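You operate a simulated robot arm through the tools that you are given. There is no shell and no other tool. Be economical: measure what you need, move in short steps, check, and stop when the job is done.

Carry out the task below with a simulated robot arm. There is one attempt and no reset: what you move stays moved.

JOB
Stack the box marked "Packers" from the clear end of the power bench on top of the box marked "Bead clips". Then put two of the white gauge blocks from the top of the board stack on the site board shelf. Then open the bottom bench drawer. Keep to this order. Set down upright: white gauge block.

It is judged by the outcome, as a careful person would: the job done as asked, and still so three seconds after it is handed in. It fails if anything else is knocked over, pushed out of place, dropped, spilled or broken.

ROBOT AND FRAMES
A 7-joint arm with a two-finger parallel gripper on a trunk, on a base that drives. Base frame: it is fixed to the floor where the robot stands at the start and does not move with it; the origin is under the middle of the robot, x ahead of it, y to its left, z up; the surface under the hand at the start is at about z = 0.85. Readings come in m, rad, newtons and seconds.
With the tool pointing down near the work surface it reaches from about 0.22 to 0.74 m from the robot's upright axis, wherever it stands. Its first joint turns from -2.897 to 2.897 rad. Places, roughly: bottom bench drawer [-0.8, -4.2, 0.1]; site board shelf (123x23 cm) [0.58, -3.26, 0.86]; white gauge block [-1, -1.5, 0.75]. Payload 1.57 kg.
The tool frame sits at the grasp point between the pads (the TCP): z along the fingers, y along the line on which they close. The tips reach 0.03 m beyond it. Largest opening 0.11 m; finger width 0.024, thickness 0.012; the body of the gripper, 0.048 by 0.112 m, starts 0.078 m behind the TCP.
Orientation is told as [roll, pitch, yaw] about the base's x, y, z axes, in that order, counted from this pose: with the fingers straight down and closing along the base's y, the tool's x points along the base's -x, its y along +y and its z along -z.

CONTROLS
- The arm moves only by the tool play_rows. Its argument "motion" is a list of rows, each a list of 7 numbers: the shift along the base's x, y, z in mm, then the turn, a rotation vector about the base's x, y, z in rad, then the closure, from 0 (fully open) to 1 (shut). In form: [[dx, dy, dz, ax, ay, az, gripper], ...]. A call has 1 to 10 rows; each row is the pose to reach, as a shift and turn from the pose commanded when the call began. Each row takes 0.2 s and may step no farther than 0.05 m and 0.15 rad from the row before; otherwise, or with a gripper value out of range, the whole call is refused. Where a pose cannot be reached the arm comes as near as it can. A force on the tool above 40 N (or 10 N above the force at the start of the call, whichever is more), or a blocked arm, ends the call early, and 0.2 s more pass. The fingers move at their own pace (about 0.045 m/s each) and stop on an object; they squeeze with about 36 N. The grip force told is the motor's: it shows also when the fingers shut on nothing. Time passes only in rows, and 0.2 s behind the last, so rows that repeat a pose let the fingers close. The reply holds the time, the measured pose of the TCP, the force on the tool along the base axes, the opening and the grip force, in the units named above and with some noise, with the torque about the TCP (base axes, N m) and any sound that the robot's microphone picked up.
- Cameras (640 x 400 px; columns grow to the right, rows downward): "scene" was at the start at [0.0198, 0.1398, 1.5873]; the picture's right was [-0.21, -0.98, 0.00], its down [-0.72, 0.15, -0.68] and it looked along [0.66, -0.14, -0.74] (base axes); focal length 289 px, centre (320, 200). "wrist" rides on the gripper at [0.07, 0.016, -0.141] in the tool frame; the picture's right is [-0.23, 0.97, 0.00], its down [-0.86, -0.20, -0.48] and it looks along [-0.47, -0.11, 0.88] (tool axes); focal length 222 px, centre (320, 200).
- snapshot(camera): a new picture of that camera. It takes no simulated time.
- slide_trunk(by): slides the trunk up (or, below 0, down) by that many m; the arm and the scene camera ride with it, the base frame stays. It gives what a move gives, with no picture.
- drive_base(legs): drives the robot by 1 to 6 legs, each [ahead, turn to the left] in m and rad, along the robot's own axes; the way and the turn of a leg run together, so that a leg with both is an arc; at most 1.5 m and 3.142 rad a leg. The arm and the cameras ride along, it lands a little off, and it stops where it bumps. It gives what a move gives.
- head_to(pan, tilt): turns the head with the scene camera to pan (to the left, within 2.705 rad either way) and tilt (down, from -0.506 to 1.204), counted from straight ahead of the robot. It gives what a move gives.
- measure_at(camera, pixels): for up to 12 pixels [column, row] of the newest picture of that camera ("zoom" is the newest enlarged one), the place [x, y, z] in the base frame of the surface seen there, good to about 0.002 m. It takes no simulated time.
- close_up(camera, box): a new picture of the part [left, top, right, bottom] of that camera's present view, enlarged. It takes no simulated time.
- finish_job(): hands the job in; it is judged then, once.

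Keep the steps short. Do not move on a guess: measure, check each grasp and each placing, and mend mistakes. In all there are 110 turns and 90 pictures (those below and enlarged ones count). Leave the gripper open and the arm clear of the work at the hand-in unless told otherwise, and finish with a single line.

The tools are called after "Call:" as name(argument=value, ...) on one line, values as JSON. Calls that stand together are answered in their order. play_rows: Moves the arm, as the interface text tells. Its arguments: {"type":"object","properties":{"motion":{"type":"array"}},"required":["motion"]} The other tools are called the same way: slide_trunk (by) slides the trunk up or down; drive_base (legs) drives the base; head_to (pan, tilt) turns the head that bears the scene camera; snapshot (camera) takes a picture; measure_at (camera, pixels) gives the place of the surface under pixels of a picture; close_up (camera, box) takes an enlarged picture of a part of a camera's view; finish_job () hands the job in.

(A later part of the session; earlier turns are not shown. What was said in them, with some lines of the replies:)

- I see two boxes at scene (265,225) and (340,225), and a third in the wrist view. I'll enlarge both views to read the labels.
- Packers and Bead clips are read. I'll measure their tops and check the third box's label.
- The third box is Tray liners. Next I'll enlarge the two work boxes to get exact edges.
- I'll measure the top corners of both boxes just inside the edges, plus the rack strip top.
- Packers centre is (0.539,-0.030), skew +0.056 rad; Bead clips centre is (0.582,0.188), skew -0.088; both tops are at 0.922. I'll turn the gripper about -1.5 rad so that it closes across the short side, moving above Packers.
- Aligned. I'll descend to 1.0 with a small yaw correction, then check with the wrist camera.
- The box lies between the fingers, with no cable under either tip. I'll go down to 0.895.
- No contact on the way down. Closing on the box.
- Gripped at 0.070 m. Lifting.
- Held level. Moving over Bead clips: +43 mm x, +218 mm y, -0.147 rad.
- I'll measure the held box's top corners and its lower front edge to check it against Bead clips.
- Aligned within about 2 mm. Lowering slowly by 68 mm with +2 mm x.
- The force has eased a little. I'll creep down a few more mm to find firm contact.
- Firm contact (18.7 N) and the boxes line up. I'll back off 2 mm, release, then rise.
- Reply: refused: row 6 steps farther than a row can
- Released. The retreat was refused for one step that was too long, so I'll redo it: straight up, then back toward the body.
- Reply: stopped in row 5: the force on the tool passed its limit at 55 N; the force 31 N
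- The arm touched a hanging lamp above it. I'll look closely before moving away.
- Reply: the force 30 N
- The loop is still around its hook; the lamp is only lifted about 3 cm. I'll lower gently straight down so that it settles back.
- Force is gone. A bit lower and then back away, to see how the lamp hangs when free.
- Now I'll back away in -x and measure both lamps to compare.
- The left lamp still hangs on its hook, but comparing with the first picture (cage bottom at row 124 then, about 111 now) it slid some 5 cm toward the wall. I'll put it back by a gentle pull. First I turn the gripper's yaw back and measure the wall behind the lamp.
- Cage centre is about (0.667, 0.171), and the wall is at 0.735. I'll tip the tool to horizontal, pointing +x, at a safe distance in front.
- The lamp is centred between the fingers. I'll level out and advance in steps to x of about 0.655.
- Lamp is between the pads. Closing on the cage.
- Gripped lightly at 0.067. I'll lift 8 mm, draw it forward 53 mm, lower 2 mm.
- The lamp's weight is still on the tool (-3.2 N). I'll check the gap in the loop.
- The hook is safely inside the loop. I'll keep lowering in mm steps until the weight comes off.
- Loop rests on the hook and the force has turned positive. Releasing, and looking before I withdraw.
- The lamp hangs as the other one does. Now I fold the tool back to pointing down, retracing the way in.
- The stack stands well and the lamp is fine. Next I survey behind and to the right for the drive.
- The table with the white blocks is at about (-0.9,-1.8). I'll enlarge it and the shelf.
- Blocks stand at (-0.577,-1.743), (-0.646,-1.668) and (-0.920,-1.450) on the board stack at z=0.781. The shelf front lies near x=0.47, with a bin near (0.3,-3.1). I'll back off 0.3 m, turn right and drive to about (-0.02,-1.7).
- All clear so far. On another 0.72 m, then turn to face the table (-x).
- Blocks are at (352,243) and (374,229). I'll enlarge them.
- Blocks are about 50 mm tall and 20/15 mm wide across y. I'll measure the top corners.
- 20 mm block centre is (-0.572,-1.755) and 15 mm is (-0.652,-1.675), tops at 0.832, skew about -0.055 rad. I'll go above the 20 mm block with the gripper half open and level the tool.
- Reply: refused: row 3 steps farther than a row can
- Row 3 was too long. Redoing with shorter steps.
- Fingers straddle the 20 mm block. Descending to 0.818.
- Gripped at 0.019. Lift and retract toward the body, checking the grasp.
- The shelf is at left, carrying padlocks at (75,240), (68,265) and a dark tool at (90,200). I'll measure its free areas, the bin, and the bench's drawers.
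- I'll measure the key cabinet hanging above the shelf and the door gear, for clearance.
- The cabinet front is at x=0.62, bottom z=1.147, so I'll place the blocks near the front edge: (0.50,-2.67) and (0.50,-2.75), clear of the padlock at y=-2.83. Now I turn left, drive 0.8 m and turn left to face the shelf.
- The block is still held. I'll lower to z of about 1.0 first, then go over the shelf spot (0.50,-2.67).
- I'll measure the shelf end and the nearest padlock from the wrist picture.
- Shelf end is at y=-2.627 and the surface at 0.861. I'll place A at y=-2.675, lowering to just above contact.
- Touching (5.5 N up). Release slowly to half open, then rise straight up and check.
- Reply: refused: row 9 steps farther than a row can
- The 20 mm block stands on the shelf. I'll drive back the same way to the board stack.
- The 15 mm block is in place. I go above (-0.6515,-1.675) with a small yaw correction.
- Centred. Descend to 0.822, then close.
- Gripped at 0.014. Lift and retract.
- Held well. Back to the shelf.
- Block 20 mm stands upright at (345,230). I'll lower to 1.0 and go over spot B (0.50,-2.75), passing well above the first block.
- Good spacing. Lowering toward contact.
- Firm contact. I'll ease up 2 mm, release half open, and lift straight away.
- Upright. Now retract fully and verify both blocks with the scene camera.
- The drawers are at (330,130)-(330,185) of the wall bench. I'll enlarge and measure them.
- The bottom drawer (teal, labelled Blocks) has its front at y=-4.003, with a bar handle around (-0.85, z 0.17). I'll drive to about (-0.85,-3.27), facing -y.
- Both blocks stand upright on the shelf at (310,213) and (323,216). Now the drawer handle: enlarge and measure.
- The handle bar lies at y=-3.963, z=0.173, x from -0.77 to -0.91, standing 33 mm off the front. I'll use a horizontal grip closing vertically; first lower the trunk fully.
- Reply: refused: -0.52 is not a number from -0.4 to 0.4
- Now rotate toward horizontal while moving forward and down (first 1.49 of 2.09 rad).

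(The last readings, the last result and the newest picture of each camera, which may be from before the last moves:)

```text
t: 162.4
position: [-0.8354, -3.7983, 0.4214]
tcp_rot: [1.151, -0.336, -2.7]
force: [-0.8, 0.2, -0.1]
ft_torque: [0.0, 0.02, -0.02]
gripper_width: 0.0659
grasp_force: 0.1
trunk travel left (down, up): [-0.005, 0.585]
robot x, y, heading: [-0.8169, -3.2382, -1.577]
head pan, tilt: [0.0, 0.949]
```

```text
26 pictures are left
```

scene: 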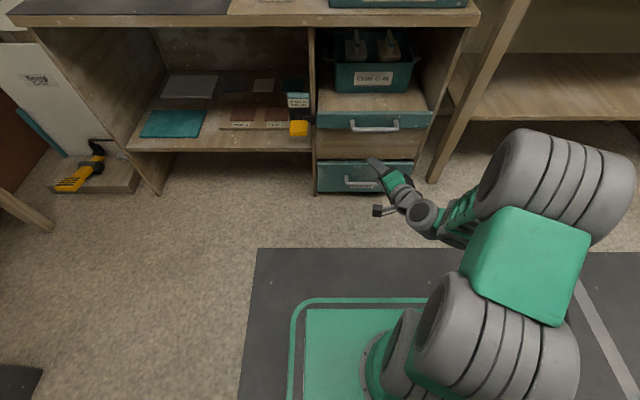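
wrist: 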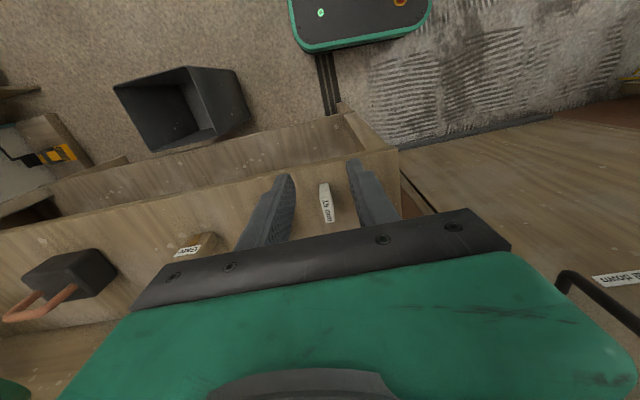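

Good progress. I finish the rotation and move to a stand-off in front of the handle at z of about 0.176.

Call:
play_rows(motion=[[-1, -5, -40, -0.067, -0.084, -0.072, 0.4], [-2, -15, -82, -0.134, -0.167, -0.145, 0.4], [-3, -27, -122, -0.202, -0.251, -0.217, 0.4], [-4, -40, -162, -0.269, -0.334, -0.29, 0.4], [-5, -55, -205, -0.336, -0.418, -0.362, 0.4], [-5, -65, -245, -0.336, -0.418, -0.362, 0.4], [-5, -65, -245, -0.336, -0.418, -0.362, 0.4]])

Call:
snapshot(camera="scene")

Call:
snapshot(camera="wrist")

```text
t: 164.0
position: [-0.8436, -3.8654, 0.1749]
tcp_rot: [1.57, 0.002, -3.141]
force: [-0.4, 0.7, 0.7]
ft_torque: [0.0, -0.05, 0.01]
gripper_width: 0.066
grasp_force: 0.1
trunk travel left (down, up): [-0.005, 0.585]
robot x, y, heading: [-0.8159, -3.241, -1.575]
head pan, tilt: [0.0, 0.949]
```

```text
25 pictures are left
```

scene: 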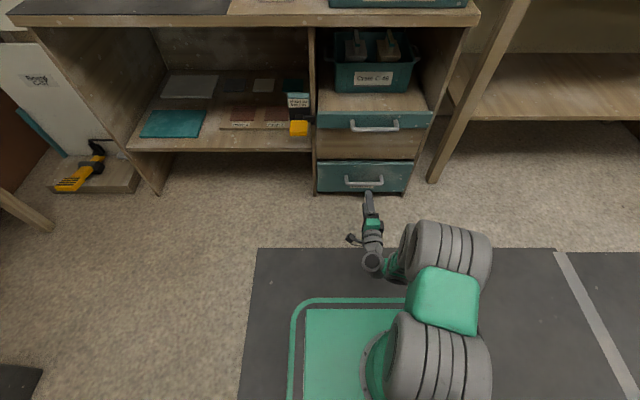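

```text
24 pictures are left
```

wrist: 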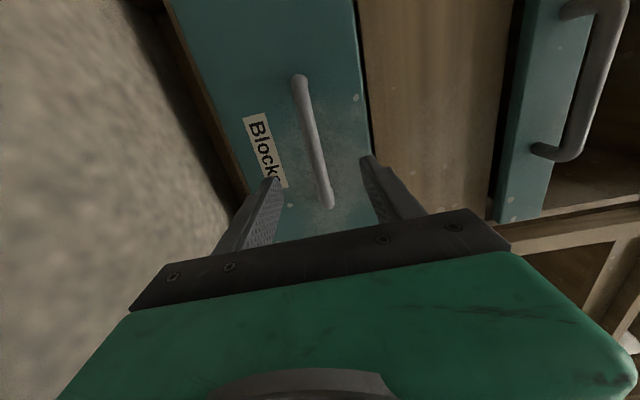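

Orientation is exact. I'll measure the bar in the wrist picture to centre it.

Call:
measure_at(camera="wrist", pixels=[[305, 110], [312, 145], [320, 180], [308, 147], [316, 144], [360, 150]])

```text
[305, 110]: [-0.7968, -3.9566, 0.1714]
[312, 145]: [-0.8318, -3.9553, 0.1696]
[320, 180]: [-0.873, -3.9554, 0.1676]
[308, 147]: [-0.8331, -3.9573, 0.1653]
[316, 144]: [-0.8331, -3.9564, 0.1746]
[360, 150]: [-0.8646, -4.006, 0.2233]
```

Bar centre is z=0.170. Advance 96 mm so that the bar sits at the grasp point, tips 11 mm short of the drawer front.

Call:
play_rows(motion=[[0, -35, -5, 0, 0, 0, 0.4], [0, -65, -5, 0, 0, 0, 0.4], [0, -85, -5, 0, 0, 0, 0.4], [0, -95, -5, 0, 0, 0, 0.4], [0, -95, -5, 0, 0, 0, 0.4]])

Call:
play_rows(motion=[[0, 0, 0, 0, 0, 0, 0.7], [0, 0, 0, 0, 0, 0, 1], [0, 0, 0, 0, 0, 0, 1], [0, 0, 0, 0, 0, 0, 1], [0, 0, 0, 0, 0, 0, 1]])

```text
t: 165.2
position: [-0.8411, -3.9574, 0.1734]
tcp_rot: [1.57, 0.003, -3.143]
force: [1.3, 0.6, 0.4]
ft_torque: [-0.01, 0.0, 0.02]
gripper_width: 0.0658
grasp_force: 0.0
trunk travel left (down, up): [-0.005, 0.585]
robot x, y, heading: [-0.8191, -3.2362, -1.578]
head pan, tilt: [0.0, 0.949]
```

```text
t: 166.4
position: [-0.8405, -3.956, 0.1695]
tcp_rot: [1.565, 0.001, -3.143]
force: [-1.3, -1.9, -16.6]
ft_torque: [0.12, 0.1, 0.02]
gripper_width: 0.0157
grasp_force: 30.9
trunk travel left (down, up): [-0.005, 0.585]
robot x, y, heading: [-0.8187, -3.2393, -1.578]
head pan, tilt: [0.0, 0.949]
```

Bar gripped (0.016). I relieve the vertical load by 3 mm and begin pulling +y.

Call:
play_rows(motion=[[0, 0, -3, 0, 0, 0, 1], [0, 10, -3, 0, 0, 0, 1], [0, 25, -3, 0, 0, 0, 1], [0, 40, -3, 0, 0, 0, 1], [0, 55, -3, 0, 0, 0, 1], [0, 70, -3, 0, 0, 0, 1], [0, 70, -3, 0, 0, 0, 1]])

Call:
snapshot(camera="scene")

```text
t: 168.0
position: [-0.841, -3.8873, 0.1701]
tcp_rot: [1.57, 0.002, -3.142]
force: [1.6, 1.9, -8.1]
ft_torque: [0.03, 0.16, -0.17]
gripper_width: 0.0158
grasp_force: 31.1
trunk travel left (down, up): [-0.005, 0.585]
robot x, y, heading: [-0.8167, -3.2414, -1.573]
head pan, tilt: [0.0, 0.949]
```

```text
23 pictures are left
```

scene: 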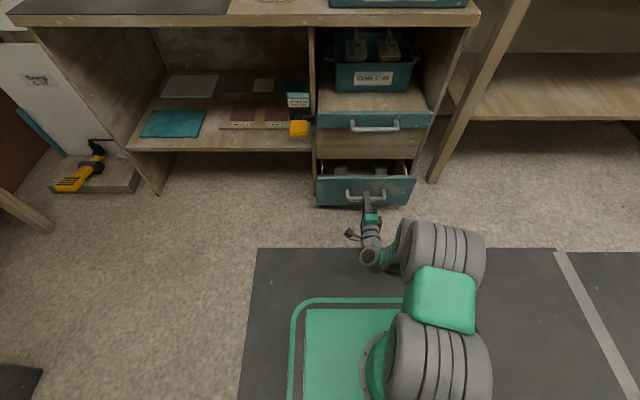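

The drawer slides freely (70 mm open). I'll pull on with the arm.

Call:
play_rows(motion=[[0, 20, 0, 0, 0, 0, 1], [0, 40, 0, 0, 0, 0, 1], [0, 60, 0, 0, 0, 0, 1], [0, 80, 0, 0, 0, 0, 1], [0, 100, 0, 0, 0, 0, 1], [0, 100, 0, 0, 0, 0, 1]])

Call:
drive_base(legs=[[-0.1, 0]])

Call:
snapshot(camera="scene")

```text
t: 168.9
position: [-0.8407, -3.8205, 0.171]
tcp_rot: [1.57, -0.015, -3.136]
force: [-3.3, -1.1, -36.8]
ft_torque: [0.19, -0.71, 0.42]
gripper_width: 0.0158
grasp_force: 31.3
trunk travel left (down, up): [-0.005, 0.585]
robot x, y, heading: [-0.8177, -3.2386, -1.575]
head pan, tilt: [0.0, 0.949]
stopped in row 4: the force on the tool passed its limit at 67 N (the readings are from after the stop); the commanded pose is now the measured one
```

```text
t: 169.9
position: [-0.8392, -3.7668, 0.1709]
tcp_rot: [1.569, -0.019, -3.13]
force: [-0.6, -0.5, -23.0]
ft_torque: [0.13, -0.81, -0.21]
gripper_width: 0.0162
grasp_force: 31.7
trunk travel left (down, up): [-0.005, 0.585]
robot x, y, heading: [-0.8167, -3.1874, -1.578]
head pan, tilt: [0.0, 0.949]
stopped in leg 1: the force on the tool passed its limit at 48 N (the readings are from after the stop); the commanded pose is now the measured one
```

```text
22 pictures are left
```

scene: 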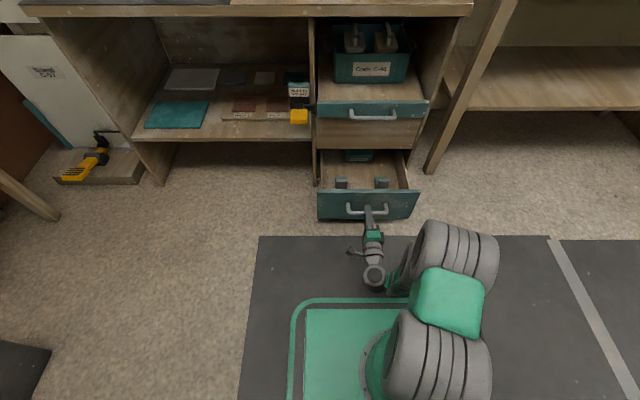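

The drawer is about 19 cm open. The stops came from vertical strain on the bar, so I'll relieve it by lowering 3 mm and straightening slightly.

Call:
play_rows(motion=[[0, 0, -1, 0, 0, 0, 1], [0, 0, -2, 0, 0, 0, 1], [0, 0, -3, 0, 0, 0, 1], [0, 0, -3, 0, 0, 0, 1]])

```text
t: 170.9
position: [-0.8394, -3.7674, 0.1698]
tcp_rot: [1.575, -0.016, -3.13]
force: [4.4, 0.3, -15.4]
ft_torque: [0.08, -0.8, 0.06]
gripper_width: 0.0159
grasp_force: 31.5
trunk travel left (down, up): [-0.005, 0.585]
robot x, y, heading: [-0.8134, -3.1869, -1.582]
head pan, tilt: [0.0, 0.949]
```

I'll release and re-grip to clear the strain, then pull again.

Call:
play_rows(motion=[[0, 0, 0, 0, 0, 0, 0.7], [0, 0, 0, 0, 0, 0, 0.6], [0, 0, 0, 0, 0, 0, 0.6], [0, 0, 0, 0, 0, 0, 0.6]])

Call:
snapshot(camera="wrist")

Call:
measure_at(camera="wrist", pixels=[[305, 110], [312, 130], [318, 130], [310, 150]])

```text
t: 171.9
position: [-0.8404, -3.7684, 0.1688]
tcp_rot: [1.574, -0.017, -3.136]
force: [0.5, -0.5, -0.7]
ft_torque: [-0.01, 0.0, 0.02]
gripper_width: 0.0441
grasp_force: 0.0
trunk travel left (down, up): [-0.005, 0.585]
robot x, y, heading: [-0.8204, -3.1822, -1.581]
head pan, tilt: [0.0, 0.949]
```

```text
21 pictures are left
```

wrist: 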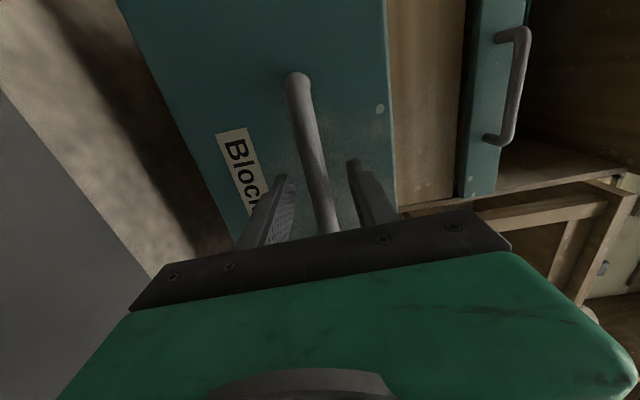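

```text
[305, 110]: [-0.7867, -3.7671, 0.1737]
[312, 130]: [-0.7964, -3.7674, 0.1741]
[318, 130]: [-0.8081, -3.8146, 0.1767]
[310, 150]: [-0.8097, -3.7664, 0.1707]
```

Free of strain. Straighten 0.017 rad, move in 5 mm, close again, then drive back 0.1 m.

Call:
play_rows(motion=[[0, -3, 1, 0, -0.017, 0, 0.6], [0, -5, 1, 0, -0.017, 0, 0.6], [0, -5, 1, 0, -0.017, 0, 0.8], [0, -5, 1, 0, -0.017, 0, 1], [0, -5, 1, 0, -0.017, 0, 1], [0, -5, 1, 0, -0.017, 0, 1]])

Call:
drive_base(legs=[[-0.1, 0]])

Call:
snapshot(camera="scene")

```text
t: 173.3
position: [-0.8396, -3.7721, 0.17]
tcp_rot: [1.571, 0.003, -3.133]
force: [3.9, 0.7, 5.7]
ft_torque: [-0.04, 0.04, -0.14]
gripper_width: 0.0159
grasp_force: 31.5
trunk travel left (down, up): [-0.005, 0.585]
robot x, y, heading: [-0.8146, -3.1886, -1.579]
head pan, tilt: [0.0, 0.949]
```

```text
t: 174.4
position: [-0.8378, -3.6743, 0.1706]
tcp_rot: [1.573, 0.001, -3.132]
force: [11.3, -0.3, 5.5]
ft_torque: [-0.02, 0.05, -0.11]
gripper_width: 0.0156
grasp_force: 31.2
trunk travel left (down, up): [-0.005, 0.585]
robot x, y, heading: [-0.8174, -3.0889, -1.577]
head pan, tilt: [0.0, 0.949]
```

```text
20 pictures are left
```

scene: 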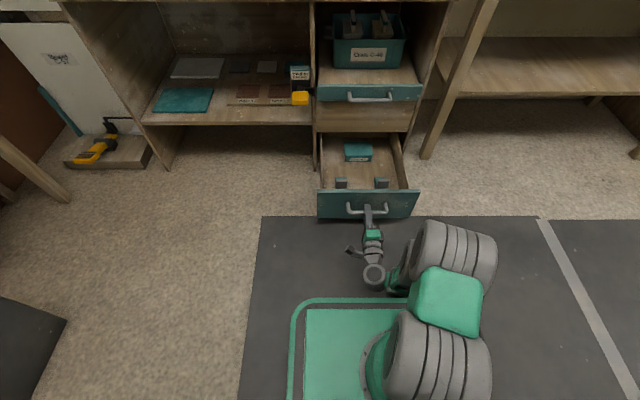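

Now 28 cm open. I'll try a little further, to see whether it is at its stop.

Call:
drive_base(legs=[[-0.05, 0]])

```text
t: 175.4
position: [-0.8387, -3.6242, 0.1697]
tcp_rot: [1.572, 0.0, -3.133]
force: [5.5, -1.3, 3.6]
ft_torque: [-0.01, 0.09, -0.14]
gripper_width: 0.0159
grasp_force: 31.0
trunk travel left (down, up): [-0.005, 0.585]
robot x, y, heading: [-0.8161, -3.0378, -1.582]
head pan, tilt: [0.0, 0.949]
```

33 cm open and still free of force, which is plainly open. Release, then withdraw straight back by driving.

Call:
play_rows(motion=[[0, 0, 0, 0, 0, 0, 0.7], [0, 0, 0, 0, 0, 0, 0.4], [0, 0, 0, 0, 0, 0, 0.3], [0, 0, 0, 0, 0, 0, 0.3], [0, 0, 0, 0, 0, 0, 0.3]])

Call:
drive_base(legs=[[-0.25, 0]])

Call:
snapshot(camera="scene")

```text
t: 176.6
position: [-0.8375, -3.6255, 0.1686]
tcp_rot: [1.571, 0.001, -3.133]
force: [0.2, -0.3, -0.3]
ft_torque: [0.01, 0.0, -0.01]
gripper_width: 0.0769
grasp_force: 0.1
trunk travel left (down, up): [-0.005, 0.585]
robot x, y, heading: [-0.8162, -3.0382, -1.578]
head pan, tilt: [0.0, 0.949]
```

```text
t: 178.4
position: [-0.8362, -3.3759, 0.1695]
tcp_rot: [1.572, 0.001, -3.131]
force: [-0.1, -0.1, -0.3]
ft_torque: [0.02, 0.0, 0.03]
gripper_width: 0.077
grasp_force: 0.0
trunk travel left (down, up): [-0.005, 0.585]
robot x, y, heading: [-0.8152, -2.792, -1.576]
head pan, tilt: [0.0, 0.949]
```

```text
19 pictures are left
```

scene: 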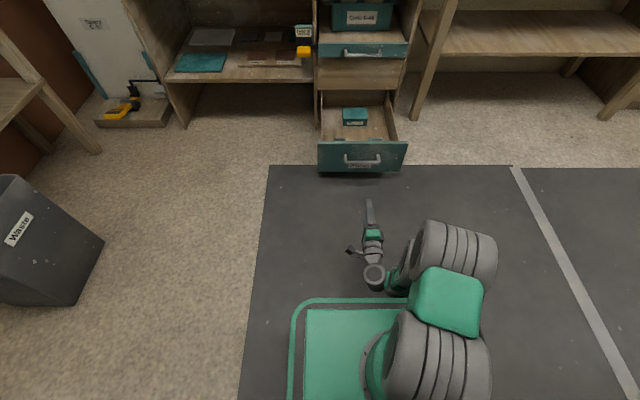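

The drawer stands open and the arm is clear. A last check of the shelf and the power bench.

Call:
play_rows(motion=[[0, 0, 0, 0, 0, 0, 0], [0, 0, 0, 0, 0, 0, 0], [0, 0, 0, 0, 0, 0, 0]])

Call:
slide_trunk(by=0.4)

Call:
head_to(pan=1.75, tilt=0.3)

Call:
snapshot(camera="scene")

Call:
head_to(pan=2.65, tilt=0.3)

Call:
snapshot(camera="scene")

```text
t: 179.2
position: [-0.8365, -3.3757, 0.1699]
tcp_rot: [1.574, 0.003, -3.132]
force: [0.4, -0.5, -0.6]
ft_torque: [-0.05, -0.01, -0.01]
gripper_width: 0.11
grasp_force: 0.1
trunk travel left (down, up): [-0.005, 0.585]
robot x, y, heading: [-0.8143, -2.7902, -1.577]
head pan, tilt: [0.0, 0.949]
```

```text
t: 183.0
position: [-0.8363, -3.377, 0.5694]
tcp_rot: [1.575, 0.001, -3.13]
force: [-1.1, -0.3, -0.1]
ft_torque: [0.02, 0.02, 0.0]
gripper_width: 0.1099
grasp_force: 0.1
trunk travel left (down, up): [-0.405, 0.185]
robot x, y, heading: [-0.8141, -2.7895, -1.579]
head pan, tilt: [0.0, 0.949]
```

```text
t: 184.8
position: [-0.8358, -3.3759, 0.57]
tcp_rot: [1.574, 0.002, -3.131]
force: [0.0, 0.4, -0.3]
ft_torque: [0.02, 0.0, -0.02]
gripper_width: 0.1098
grasp_force: 0.2
trunk travel left (down, up): [-0.405, 0.185]
robot x, y, heading: [-0.8167, -2.7859, -1.583]
head pan, tilt: [1.751, 0.3]
```

```text
18 pictures are left
```

scene: 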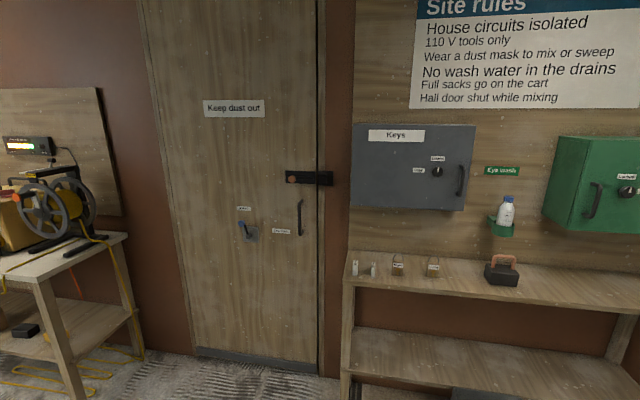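

```text
t: 186.0
position: [-0.8354, -3.3752, 0.5705]
tcp_rot: [1.573, 0.0, -3.131]
force: [0.4, 0.5, 0.9]
ft_torque: [0.01, 0.04, 0.0]
gripper_width: 0.11
grasp_force: 0.0
trunk travel left (down, up): [-0.405, 0.185]
robot x, y, heading: [-0.8151, -2.7881, -1.575]
head pan, tilt: [2.649, 0.3]
```

```text
17 pictures are left
```

scene: 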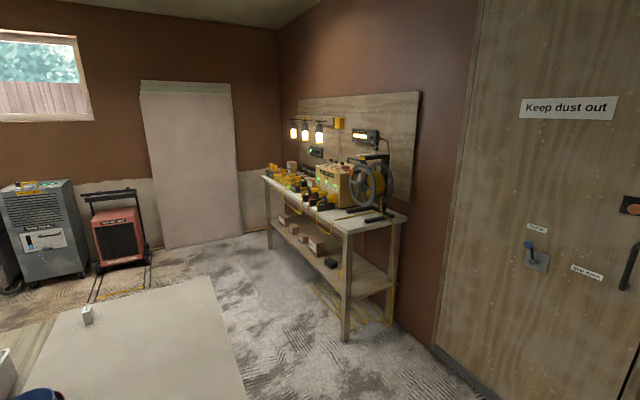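

The lamps hang, the boxes are stacked at the far bench end (292,166), both blocks stand on the shelf, and the drawer is open. Handing in.

Call:
finish_job()

```text
The job is handed in.
```

Packers is stacked on Bead clips, the 20 mm and 15 mm gauge blocks stand upright on the site board shelf, and the bottom bench drawer is open about 33 cm; on the way the arm bumped one hanging lamp, which stayed on its hook and was put back in place.
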